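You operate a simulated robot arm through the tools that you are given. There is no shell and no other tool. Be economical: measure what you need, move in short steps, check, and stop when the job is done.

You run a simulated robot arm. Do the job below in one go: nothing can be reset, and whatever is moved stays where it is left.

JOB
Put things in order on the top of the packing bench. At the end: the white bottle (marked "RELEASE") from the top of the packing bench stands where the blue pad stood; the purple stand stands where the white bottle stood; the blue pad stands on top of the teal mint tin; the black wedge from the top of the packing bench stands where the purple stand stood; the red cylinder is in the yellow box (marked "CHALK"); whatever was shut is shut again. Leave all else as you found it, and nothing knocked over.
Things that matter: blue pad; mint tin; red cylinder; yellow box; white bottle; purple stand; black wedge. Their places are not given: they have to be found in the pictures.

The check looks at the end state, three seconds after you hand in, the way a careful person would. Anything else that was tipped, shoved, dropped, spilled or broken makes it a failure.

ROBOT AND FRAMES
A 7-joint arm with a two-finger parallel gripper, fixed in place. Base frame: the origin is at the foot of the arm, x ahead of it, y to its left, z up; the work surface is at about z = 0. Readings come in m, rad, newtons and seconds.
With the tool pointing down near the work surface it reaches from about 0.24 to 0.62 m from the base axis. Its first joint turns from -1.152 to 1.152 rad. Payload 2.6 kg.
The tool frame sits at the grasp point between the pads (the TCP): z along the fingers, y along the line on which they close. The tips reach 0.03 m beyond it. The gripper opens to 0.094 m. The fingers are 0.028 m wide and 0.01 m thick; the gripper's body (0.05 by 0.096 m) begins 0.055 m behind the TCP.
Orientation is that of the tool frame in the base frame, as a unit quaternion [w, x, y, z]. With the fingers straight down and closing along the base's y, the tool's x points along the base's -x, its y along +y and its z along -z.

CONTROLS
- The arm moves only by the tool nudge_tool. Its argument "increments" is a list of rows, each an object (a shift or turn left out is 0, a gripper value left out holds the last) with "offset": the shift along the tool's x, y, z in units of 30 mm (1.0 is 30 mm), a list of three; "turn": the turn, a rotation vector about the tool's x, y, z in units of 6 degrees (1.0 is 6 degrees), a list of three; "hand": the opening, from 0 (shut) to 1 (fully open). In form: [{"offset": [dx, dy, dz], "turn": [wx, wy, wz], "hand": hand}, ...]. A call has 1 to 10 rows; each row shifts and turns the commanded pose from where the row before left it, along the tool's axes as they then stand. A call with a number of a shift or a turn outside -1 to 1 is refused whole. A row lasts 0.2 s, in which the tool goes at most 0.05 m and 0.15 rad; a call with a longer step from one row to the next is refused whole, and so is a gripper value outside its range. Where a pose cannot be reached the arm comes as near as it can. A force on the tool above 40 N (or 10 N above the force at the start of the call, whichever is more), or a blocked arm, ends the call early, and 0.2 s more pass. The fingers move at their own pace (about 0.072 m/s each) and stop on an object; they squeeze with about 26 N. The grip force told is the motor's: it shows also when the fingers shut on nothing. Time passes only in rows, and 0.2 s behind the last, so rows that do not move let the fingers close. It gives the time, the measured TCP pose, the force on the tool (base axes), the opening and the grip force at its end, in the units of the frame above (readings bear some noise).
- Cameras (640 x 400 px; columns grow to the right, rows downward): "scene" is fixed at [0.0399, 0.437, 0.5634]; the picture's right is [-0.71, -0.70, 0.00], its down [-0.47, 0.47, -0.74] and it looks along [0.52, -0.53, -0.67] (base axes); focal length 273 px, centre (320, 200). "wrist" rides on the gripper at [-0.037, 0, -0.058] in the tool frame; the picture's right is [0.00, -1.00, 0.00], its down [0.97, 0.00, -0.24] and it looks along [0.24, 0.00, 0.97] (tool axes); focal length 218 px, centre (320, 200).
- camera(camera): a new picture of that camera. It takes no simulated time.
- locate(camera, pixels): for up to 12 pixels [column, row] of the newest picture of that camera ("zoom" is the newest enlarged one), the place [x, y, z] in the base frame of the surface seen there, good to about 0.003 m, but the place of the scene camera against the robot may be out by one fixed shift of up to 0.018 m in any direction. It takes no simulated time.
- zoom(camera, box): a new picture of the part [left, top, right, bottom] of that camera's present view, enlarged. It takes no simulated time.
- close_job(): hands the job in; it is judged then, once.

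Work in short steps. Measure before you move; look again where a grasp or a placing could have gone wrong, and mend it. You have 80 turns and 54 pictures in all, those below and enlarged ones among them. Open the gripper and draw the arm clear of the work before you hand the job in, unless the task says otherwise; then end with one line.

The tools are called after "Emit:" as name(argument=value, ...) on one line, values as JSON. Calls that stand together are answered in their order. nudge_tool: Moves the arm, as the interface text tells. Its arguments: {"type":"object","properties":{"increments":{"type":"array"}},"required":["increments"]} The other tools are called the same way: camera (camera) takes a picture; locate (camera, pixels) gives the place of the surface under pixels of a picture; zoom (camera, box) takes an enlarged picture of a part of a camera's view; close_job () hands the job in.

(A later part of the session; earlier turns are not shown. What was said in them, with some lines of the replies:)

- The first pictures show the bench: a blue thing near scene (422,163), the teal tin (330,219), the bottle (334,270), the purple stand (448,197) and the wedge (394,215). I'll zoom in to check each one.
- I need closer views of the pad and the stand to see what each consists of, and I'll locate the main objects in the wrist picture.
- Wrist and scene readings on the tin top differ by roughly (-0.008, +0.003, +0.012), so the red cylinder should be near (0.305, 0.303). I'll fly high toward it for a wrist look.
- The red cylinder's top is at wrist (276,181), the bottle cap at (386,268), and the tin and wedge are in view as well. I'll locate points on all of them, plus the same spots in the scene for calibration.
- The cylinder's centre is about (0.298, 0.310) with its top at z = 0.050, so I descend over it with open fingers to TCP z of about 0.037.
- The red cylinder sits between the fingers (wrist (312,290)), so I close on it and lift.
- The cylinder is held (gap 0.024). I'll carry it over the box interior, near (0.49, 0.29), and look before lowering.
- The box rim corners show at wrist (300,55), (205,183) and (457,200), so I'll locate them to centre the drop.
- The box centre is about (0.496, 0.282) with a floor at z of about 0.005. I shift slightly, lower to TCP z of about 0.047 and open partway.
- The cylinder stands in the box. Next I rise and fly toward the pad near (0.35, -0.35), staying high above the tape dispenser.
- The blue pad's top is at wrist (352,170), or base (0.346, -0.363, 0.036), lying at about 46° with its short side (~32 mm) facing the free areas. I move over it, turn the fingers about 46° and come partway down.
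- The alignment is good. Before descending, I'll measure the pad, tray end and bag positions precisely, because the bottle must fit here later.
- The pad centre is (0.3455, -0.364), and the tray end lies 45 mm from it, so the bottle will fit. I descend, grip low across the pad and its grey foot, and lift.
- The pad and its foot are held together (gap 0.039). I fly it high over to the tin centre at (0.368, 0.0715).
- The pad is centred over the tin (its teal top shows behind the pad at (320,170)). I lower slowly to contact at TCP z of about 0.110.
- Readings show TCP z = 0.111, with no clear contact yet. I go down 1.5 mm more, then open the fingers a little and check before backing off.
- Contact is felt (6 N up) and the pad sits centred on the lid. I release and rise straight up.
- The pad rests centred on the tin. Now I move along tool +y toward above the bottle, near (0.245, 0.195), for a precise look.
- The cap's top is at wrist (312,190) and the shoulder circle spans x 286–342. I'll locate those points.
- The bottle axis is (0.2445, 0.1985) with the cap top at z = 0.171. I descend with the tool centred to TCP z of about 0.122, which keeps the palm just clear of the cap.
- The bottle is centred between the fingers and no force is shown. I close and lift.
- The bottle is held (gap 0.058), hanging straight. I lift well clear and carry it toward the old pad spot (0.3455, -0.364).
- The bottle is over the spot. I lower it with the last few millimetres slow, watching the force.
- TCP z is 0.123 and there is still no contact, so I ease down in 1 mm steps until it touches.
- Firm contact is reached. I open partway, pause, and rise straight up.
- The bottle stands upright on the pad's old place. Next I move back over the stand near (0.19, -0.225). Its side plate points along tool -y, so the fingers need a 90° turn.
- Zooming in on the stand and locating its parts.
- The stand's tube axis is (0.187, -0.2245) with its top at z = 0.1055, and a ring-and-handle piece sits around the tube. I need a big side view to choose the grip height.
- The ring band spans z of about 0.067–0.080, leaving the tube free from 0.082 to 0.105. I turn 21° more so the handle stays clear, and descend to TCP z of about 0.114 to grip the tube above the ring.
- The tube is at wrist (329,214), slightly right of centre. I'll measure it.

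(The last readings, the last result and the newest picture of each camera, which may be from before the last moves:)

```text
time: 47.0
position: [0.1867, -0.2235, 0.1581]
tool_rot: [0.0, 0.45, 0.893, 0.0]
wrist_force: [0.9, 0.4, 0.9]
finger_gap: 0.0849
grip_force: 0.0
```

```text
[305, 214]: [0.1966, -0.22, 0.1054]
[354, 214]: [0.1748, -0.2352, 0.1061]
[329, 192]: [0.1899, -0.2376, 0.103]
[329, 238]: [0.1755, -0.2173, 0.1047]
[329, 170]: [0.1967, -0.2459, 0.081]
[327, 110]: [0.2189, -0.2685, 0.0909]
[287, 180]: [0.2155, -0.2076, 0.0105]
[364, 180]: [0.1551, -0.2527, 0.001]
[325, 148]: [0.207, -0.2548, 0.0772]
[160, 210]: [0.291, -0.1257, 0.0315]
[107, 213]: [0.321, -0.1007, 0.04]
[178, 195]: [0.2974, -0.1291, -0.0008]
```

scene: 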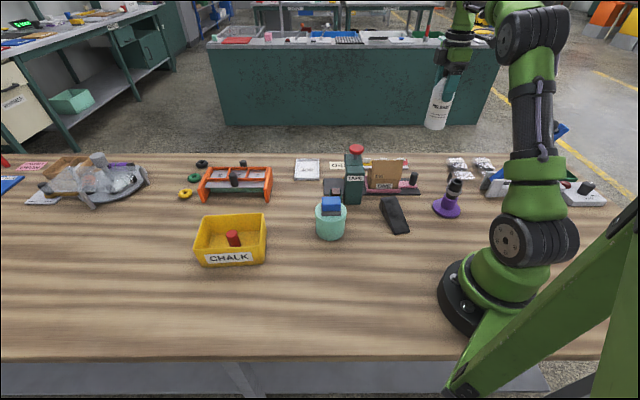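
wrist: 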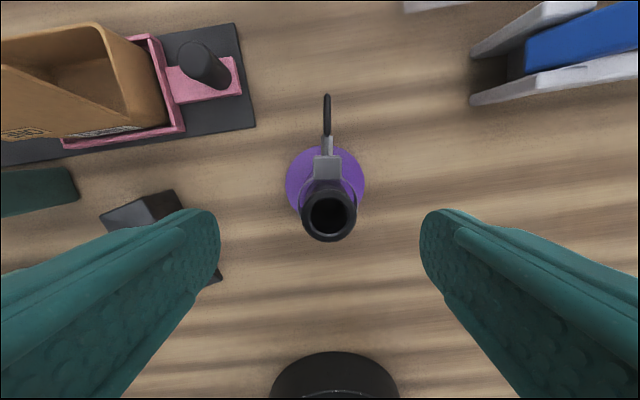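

The tube axis is (0.1845, -0.2275). I correct sideways, descend 44 mm, close gently and make a small test lift.

Emit:
nudge_tool(increments=[{"offset": [-0.06, -0.14, 0]}, {"offset": [0, 0, 0.8]}, {"offset": [0, 0, 0.66]}, {}, {"hand": 0}, {"hand": 0}, {"hand": 0}, {"hand": 0}, {"hand": 0}])

Emit:
nudge_tool(increments=[{"offset": [0, 0, -0.4]}, {"offset": [0, 0, -0.4]}, {}])

Emit:
zoom(camera="scene", box=[400, 140, 490, 230])

```text
time: 49.0
position: [0.1863, -0.2284, 0.1133]
tool_rot: [0.0, 0.45, 0.893, 0.0]
wrist_force: [0.3, 0.3, -0.7]
finger_gap: 0.029
grip_force: 26.1
```

```text
time: 49.8
position: [0.188, -0.2288, 0.1357]
tool_rot: [0.0, 0.45, 0.893, 0.0]
wrist_force: [0.7, -0.6, -2.1]
finger_gap: 0.0292
grip_force: 25.4
```

```text
4.44 times, centred on (445, 185) of scene
```

zoom: 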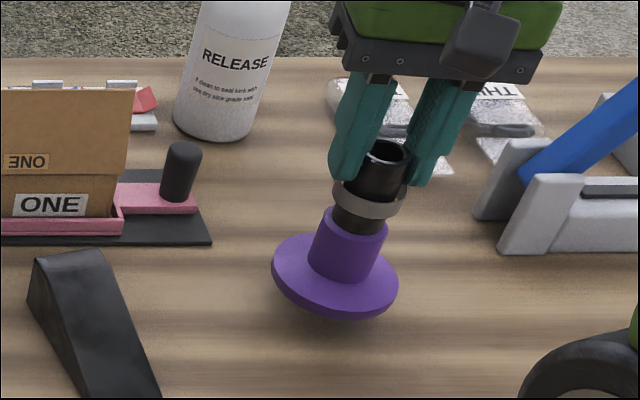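

The whole stand, with ring and base, lifts together. I lift it high and carry it around the arm's foot via (0.30, 0) toward the bottle's old place at (0.2445, 0.199).

Emit:
nudge_tool(increments=[{"offset": [0, 0, -1]}, {"offset": [0, 0, -1]}, {"offset": [0, 0, -1]}, {"offset": [0, 0, -1]}, {"offset": [0, 0, -0.8]}, {"offset": [0.484, 0.944, 0]}, {"offset": [0.484, 0.944, 0]}, {"offset": [0.484, 0.944, 0]}, {"offset": [0.484, 0.944, 0]}, {"offset": [0.484, 0.944, 0]}])

Emit:
nudge_tool(increments=[{"offset": [0.484, 0.944, 0]}, {"offset": [0.484, 0.944, 0]}, {"offset": [0.484, 0.944, 0]}, {"offset": [0.919, 0.351, 0]}, {"offset": [0.919, 0.351, 0]}, {"offset": [0.919, 0.351, 0]}, {"offset": [0.919, 0.351, 0]}, {"offset": [0.919, 0.351, 0]}, {"offset": [0.919, 0.351, 0]}, {"offset": [0.919, 0.351, 0]}])

Emit:
camera(camera="wrist")

```text
time: 52.0
position: [0.2573, -0.084, 0.2807]
tool_rot: [0.0, 0.451, 0.893, 0.0]
wrist_force: [-0.3, -0.3, -1.7]
finger_gap: 0.0289
grip_force: 25.7
```

```text
time: 54.2
position: [0.2447, 0.1977, 0.2809]
tool_rot: [0.001, 0.451, 0.893, 0.0]
wrist_force: [0.5, 0.3, -1.3]
finger_gap: 0.0292
grip_force: 26.2
```

```text
17 pictures are left
```

wrist: 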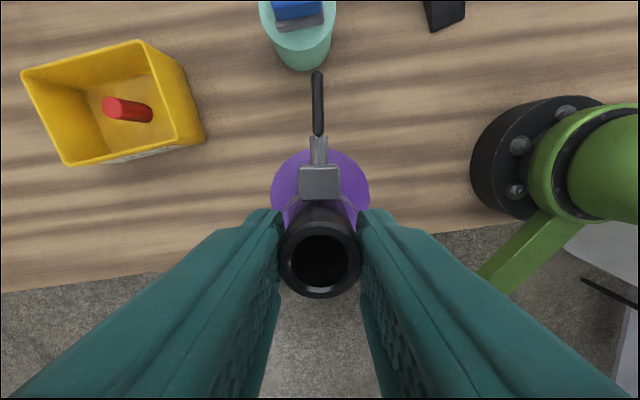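

I'm over the bottle's old place. I lower the stand to just above the bench, then touch down in small steps.

Emit:
nudge_tool(increments=[{"offset": [0, 0, 1]}, {"offset": [0, 0, 1]}, {"offset": [0, 0, 1]}, {"offset": [0, 0, 1]}, {"offset": [0, 0, 1]}, {"offset": [0, 0, 0.4]}, {"offset": [0, 0, 0.1]}, {}])

Emit:
nudge_tool(increments=[{"offset": [0, 0, 0.05]}, {}])

```text
time: 56.0
position: [0.2423, 0.197, 0.1177]
tool_rot: [0.0, 0.451, 0.892, 0.0]
wrist_force: [-0.1, 0.2, -1.2]
finger_gap: 0.0289
grip_force: 26.1
```

```text
time: 56.6
position: [0.2423, 0.1963, 0.1155]
tool_rot: [0.0, 0.449, 0.894, 0.001]
wrist_force: [-1.2, 0.4, -1.7]
finger_gap: 0.0291
grip_force: 26.5
```

Readings are 2–3 mm off centre and 2 mm above the bench. I correct, then continue down.

Emit:
nudge_tool(increments=[{"offset": [0.03, 0.09, 0]}, {"offset": [0, 0, 0.05]}, {"offset": [0, 0, 0.04]}, {}])

Emit:
zoom(camera="scene", box=[280, 210, 390, 320])

```text
time: 57.6
position: [0.2449, 0.2007, 0.113]
tool_rot: [0.0, 0.451, 0.893, 0.001]
wrist_force: [-6.4, -4.6, 23.5]
finger_gap: 0.0292
grip_force: 25.9
```

```text
3.64 times, centred on (335, 265) of scene
```

zoom: 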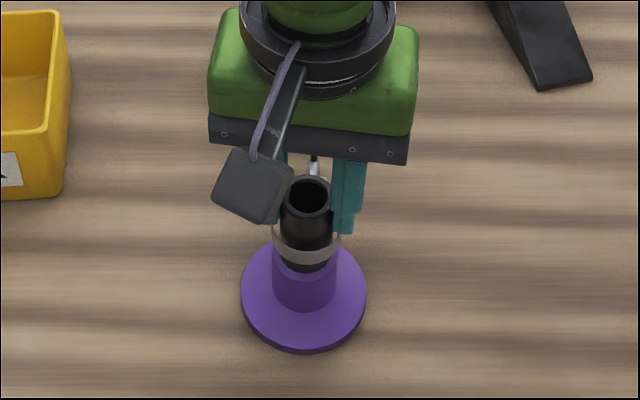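

The stand is down. I ease off, release, and rise clear.

Emit:
nudge_tool(increments=[{"offset": [0, 0, -0.05]}, {"hand": 0.8}, {"hand": 0.8}, {"hand": 0.8}, {"offset": [0, 0, -0.5]}, {"offset": [0, 0, -1]}, {"offset": [0, 0, -1]}, {"offset": [0, 0, -1]}, {"offset": [0, 0, -1]}, {"offset": [0, 0, -0.8]}])

Emit:
camera(camera="wrist")

```text
time: 59.8
position: [0.246, 0.2007, 0.2731]
tool_rot: [0.0, 0.451, 0.893, 0.0]
wrist_force: [1.2, 0.2, 0.7]
finger_gap: 0.0752
grip_force: 0.1
```

```text
15 pictures are left
```

wrist: 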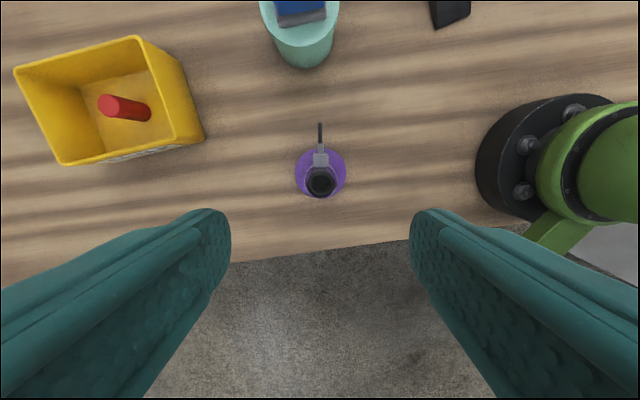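

The stand is upright at the bottle's old spot. Next I fly to above the wedge, near (0.275, -0.09), and turn the fingers across it.

Emit:
nudge_tool(increments=[{"offset": [-0.928, -0.553, 0], "hand": 1}, {"offset": [-0.928, -0.553, 0]}, {"offset": [-0.928, -0.553, 0]}, {"offset": [-0.928, -0.553, 0]}, {"offset": [-0.928, -0.553, 0]}, {"offset": [-0.928, -0.553, 0]}, {"offset": [-0.928, -0.553, 0]}, {"offset": [-0.928, -0.553, 0]}, {"offset": [-0.928, -0.553, 0]}, {"turn": [0, 0, -1]}])

Emit:
nudge_tool(increments=[{"turn": [0, 0, -1]}, {"turn": [0, 0, -1]}, {"turn": [0, 0, -0.5]}, {"offset": [0, 0, 1]}, {"offset": [0, 0, 1]}, {}])

Emit:
camera(camera="wrist")

```text
time: 62.0
position: [0.2731, -0.0893, 0.2719]
tool_rot: [0.0, 0.403, 0.915, 0.0]
wrist_force: [0.5, 0.5, 1.2]
finger_gap: 0.094
grip_force: 0.0
```

```text
time: 63.4
position: [0.2725, -0.0905, 0.2141]
tool_rot: [0.0, 0.28, 0.96, 0.0]
wrist_force: [-0.2, -0.4, 1.0]
finger_gap: 0.0939
grip_force: 0.1
```

```text
14 pictures are left
```

wrist: 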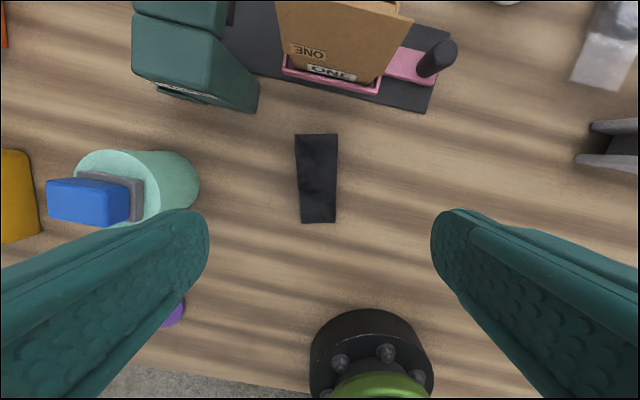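

The wedge lies straight between the fingers at wrist x 295–337, y 134–222. I'll locate its corners.

Emit:
locate(camera="wrist", pixels=[[297, 137], [335, 137], [304, 219], [333, 219], [318, 178], [300, 178], [336, 178], [318, 140], [318, 216], [302, 222], [336, 222]])

```text
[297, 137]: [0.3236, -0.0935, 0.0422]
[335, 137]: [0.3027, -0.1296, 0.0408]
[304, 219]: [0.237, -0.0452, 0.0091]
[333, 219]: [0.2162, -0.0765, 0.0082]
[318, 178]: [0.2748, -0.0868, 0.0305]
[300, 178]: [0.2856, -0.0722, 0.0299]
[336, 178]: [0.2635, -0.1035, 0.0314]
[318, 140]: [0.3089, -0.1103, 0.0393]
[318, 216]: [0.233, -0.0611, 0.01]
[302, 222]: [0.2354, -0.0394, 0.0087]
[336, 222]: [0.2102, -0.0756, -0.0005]
```

The wedge's footprint centre is about (0.268, -0.085). Before descending I'll check the clearance of the ONE box lid and tape dispenser from the wrist camera.

Emit:
locate(camera="wrist", pixels=[[310, 10], [400, 20], [330, 50], [330, 70], [370, 85], [250, 90], [215, 50], [185, 80], [420, 100], [437, 50]])

Emit:
zoom(camera="scene", box=[330, 130, 460, 240])

```text
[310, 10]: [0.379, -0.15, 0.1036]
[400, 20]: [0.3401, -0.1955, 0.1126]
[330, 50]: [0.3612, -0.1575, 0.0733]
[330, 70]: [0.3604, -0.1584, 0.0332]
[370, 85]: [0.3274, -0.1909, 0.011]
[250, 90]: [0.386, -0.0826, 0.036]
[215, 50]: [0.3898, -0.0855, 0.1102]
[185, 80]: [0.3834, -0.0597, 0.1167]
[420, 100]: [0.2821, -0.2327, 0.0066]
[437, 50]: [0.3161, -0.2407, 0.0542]
```

```text
3.64 times, centred on (395, 185) of scene
```

zoom: 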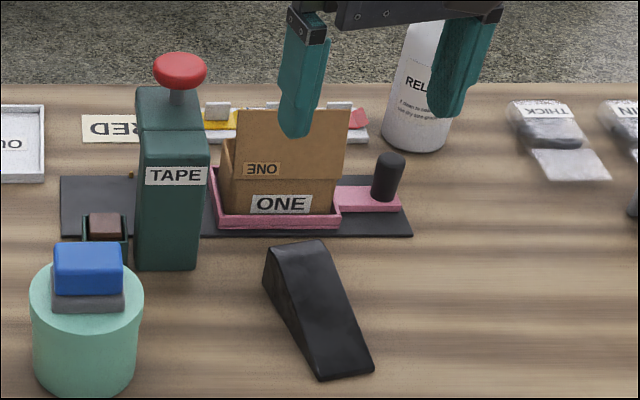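

The lid is about 110 mm away and the dispenser more than 75 mm, so it's clear. I descend over the wedge to TCP z of about 0.036, then close and test-lift.

Emit:
nudge_tool(increments=[{"offset": [0, 0.09, 0.9]}, {"offset": [0, 0, 1]}, {"offset": [0, 0, 1]}, {"offset": [0, 0, 1]}, {"offset": [0, 0, 1]}, {"offset": [0, 0, 1]}, {}])

Emit:
nudge_tool(increments=[{"hand": 0}, {"hand": 0}, {"hand": 0}, {"hand": 0}, {}, {"offset": [0, 0, -0.5]}, {"offset": [0, 0, -1]}, {}])

Emit:
camera(camera="wrist")

```text
time: 65.0
position: [0.2733, -0.0881, 0.0361]
tool_rot: [0.0, 0.28, 0.96, -0.001]
wrist_force: [-0.6, 0.4, 0.5]
finger_gap: 0.094
grip_force: 0.1
```

```text
time: 66.8
position: [0.2747, -0.0862, 0.0801]
tool_rot: [0.0, 0.281, 0.96, 0.0]
wrist_force: [-0.2, -0.6, -1.0]
finger_gap: 0.048
grip_force: 26.0
```

```text
12 pictures are left
```

wrist: 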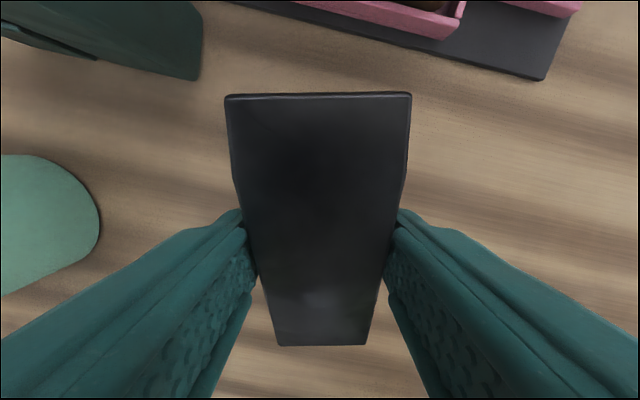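

The wedge is held (gap 0.048) and looks straight. I carry it so that its centre goes to the stand's old spot (0.186, -0.228), with TCP at (0.191, -0.231).

Emit:
nudge_tool(increments=[{"offset": [0, 0, -1]}, {"offset": [-0.038, -0.922, 0]}, {"offset": [-0.038, -0.922, 0]}, {"offset": [-0.038, -0.922, 0]}, {"offset": [-0.038, -0.922, 0]}, {"offset": [-0.038, -0.922, 0]}, {"offset": [-0.038, -0.922, 0]}, {}])

Emit:
camera(camera="scene")

```text
time: 68.6
position: [0.1924, -0.2313, 0.1127]
tool_rot: [0.0, 0.28, 0.96, -0.001]
wrist_force: [0.5, 0.1, -0.6]
finger_gap: 0.0461
grip_force: 26.1
```

```text
11 pictures are left
```

scene: 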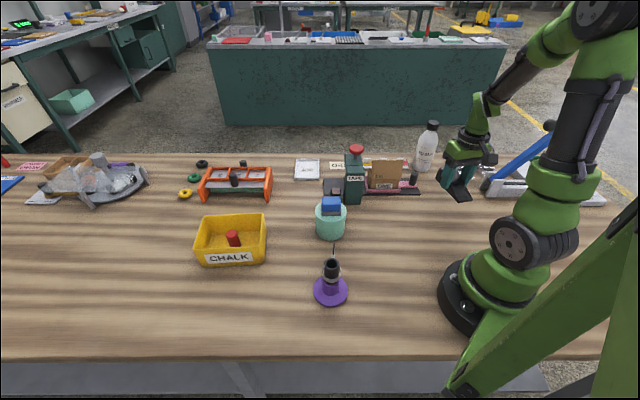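

The finger gap changed slightly (0.048 to 0.046), so I'll check the wedge in the hand before lowering.

Emit:
zoom(camera="scene", box=[425, 140, 505, 220])

Emit:
zoom(camera="wrist", box=[0, 0, 640, 400])

```text
5.00 times, centred on (465, 180) of scene
```

zoom: 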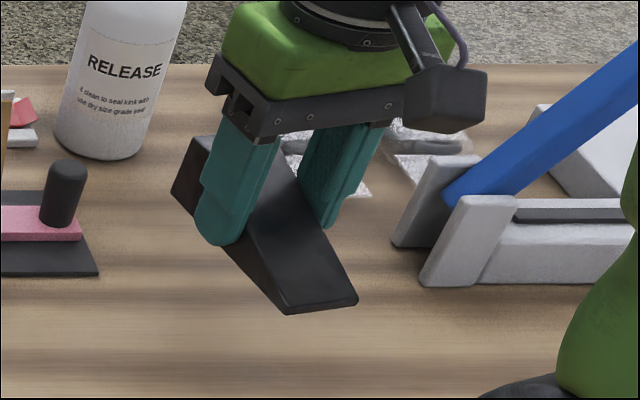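

```text
1.00 times, centred on (320, 200) of wrist
```

zoom: 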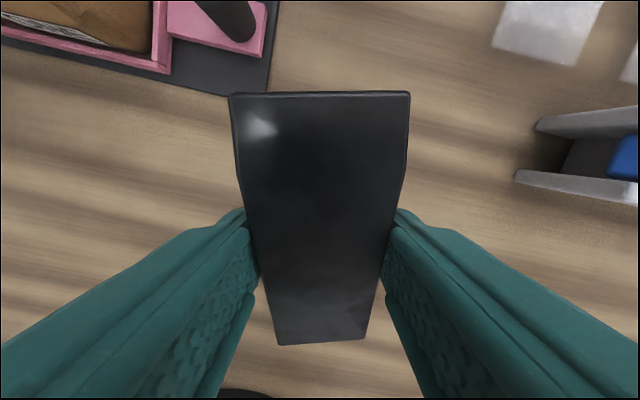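

It has only self-aligned by a degree or two and is level and firm. I lower it, slow at the end.

Emit:
nudge_tool(increments=[{"offset": [0.04, 0, 1]}, {"offset": [0, 0, 1]}, {"offset": [0, 0, 0.4]}, {"offset": [0, 0, 0.08]}, {"offset": [0, 0, 0.04]}, {}])

```text
time: 69.6
position: [0.1901, -0.2303, 0.0379]
tool_rot: [0.001, 0.28, 0.96, 0.001]
wrist_force: [-2.0, 2.5, 7.5]
finger_gap: 0.0459
grip_force: 25.7
stopped in row 5: the force on the tool passed its limit (the readings are from after the stop); the commanded pose is now the measured one
```

The wedge touched the bench. I release it, rise straight up and look.

Emit:
nudge_tool(increments=[{}, {"hand": 0.4}, {"hand": 0.8}, {"hand": 0.9}, {"hand": 0.9}, {"offset": [0, 0, -0.5]}, {"offset": [0, 0, -1]}, {"offset": [0, 0, -1]}, {"offset": [0, 0, -1]}, {"offset": [0, 0, -1]}])

Emit:
nudge_tool(increments=[{"offset": [0, 0, -1]}, {"offset": [0, 0, -1]}, {"offset": [0, 0, -1]}, {}])

Emit:
camera(camera="wrist")

Emit:
locate(camera="wrist", pixels=[[300, 150], [340, 150], [320, 150], [320, 180], [320, 200], [305, 205], [335, 205]])

```text
time: 71.8
position: [0.1893, -0.2308, 0.1727]
tool_rot: [0.001, 0.279, 0.96, 0.001]
wrist_force: [0.2, -0.4, -0.2]
finger_gap: 0.0845
grip_force: 0.1
```

```text
time: 72.8
position: [0.1903, -0.232, 0.2639]
tool_rot: [0.001, 0.28, 0.96, 0.0]
wrist_force: [0.2, 0.0, 0.3]
finger_gap: 0.0847
grip_force: 0.2
```

```text
8 pictures are left
```

wrist: 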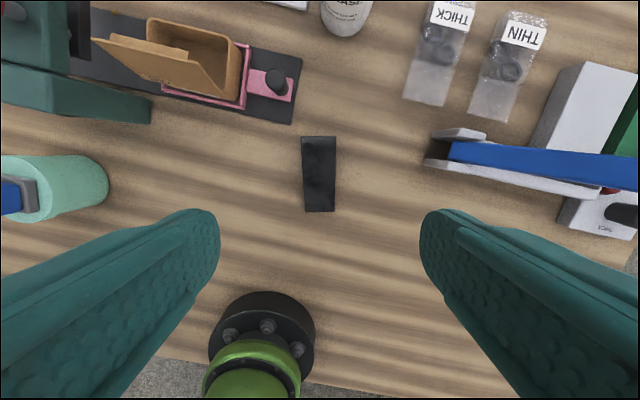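

```text
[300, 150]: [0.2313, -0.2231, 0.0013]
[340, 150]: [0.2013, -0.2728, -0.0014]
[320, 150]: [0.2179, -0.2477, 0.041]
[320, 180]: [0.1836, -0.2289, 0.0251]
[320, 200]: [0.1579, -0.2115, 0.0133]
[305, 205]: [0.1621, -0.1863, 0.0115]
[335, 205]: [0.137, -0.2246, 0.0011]
```

The wedge is down flat. I'll verify its end points, then take a scene view.

Emit:
locate(camera="wrist", pixels=[[319, 140], [320, 209], [305, 140], [333, 140], [308, 209], [332, 208]])

Emit:
camera(camera="scene")

```text
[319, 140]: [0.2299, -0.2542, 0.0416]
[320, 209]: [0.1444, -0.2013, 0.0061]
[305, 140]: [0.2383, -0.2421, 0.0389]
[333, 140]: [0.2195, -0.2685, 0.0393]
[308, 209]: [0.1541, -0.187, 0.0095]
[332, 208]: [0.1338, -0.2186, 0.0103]
```

```text
7 pictures are left
```

scene: 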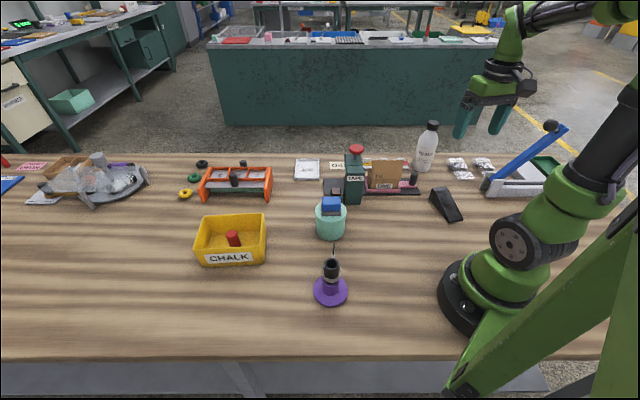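

The wedge's centre measures (0.187, -0.228), on target, and everything stands. One last enlarged look while I draw the arm a bit higher.

Emit:
nudge_tool(increments=[{"offset": [-0.8, 0, -0.6]}, {"offset": [-0.8, 0, -0.6]}, {"offset": [-0.8, 0, 0]}, {}])

Emit:
zoom(camera="scene", box=[190, 110, 510, 310])

```text
time: 73.8
position: [0.2512, -0.2712, 0.299]
tool_rot: [0.001, 0.279, 0.96, 0.001]
wrist_force: [0.4, 0.0, 0.3]
finger_gap: 0.0846
grip_force: 0.1
```

```text
2.00 times, centred on (350, 210) of scene
```

zoom: 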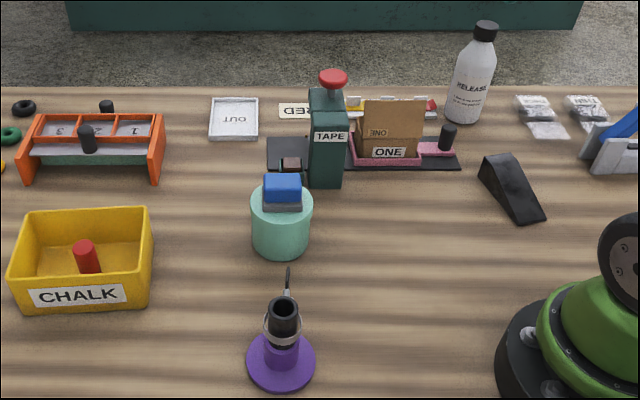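

Everything is in its asked place and upright, the gripper is open and the arm is clear, so I hand in the job.

Emit:
close_job()

```text
The job is handed in.
```

The job is handed in: the bottle, stand, pad, wedge and red cylinder are all in their asked places and upright, nothing was opened, and no other item was seen to move.
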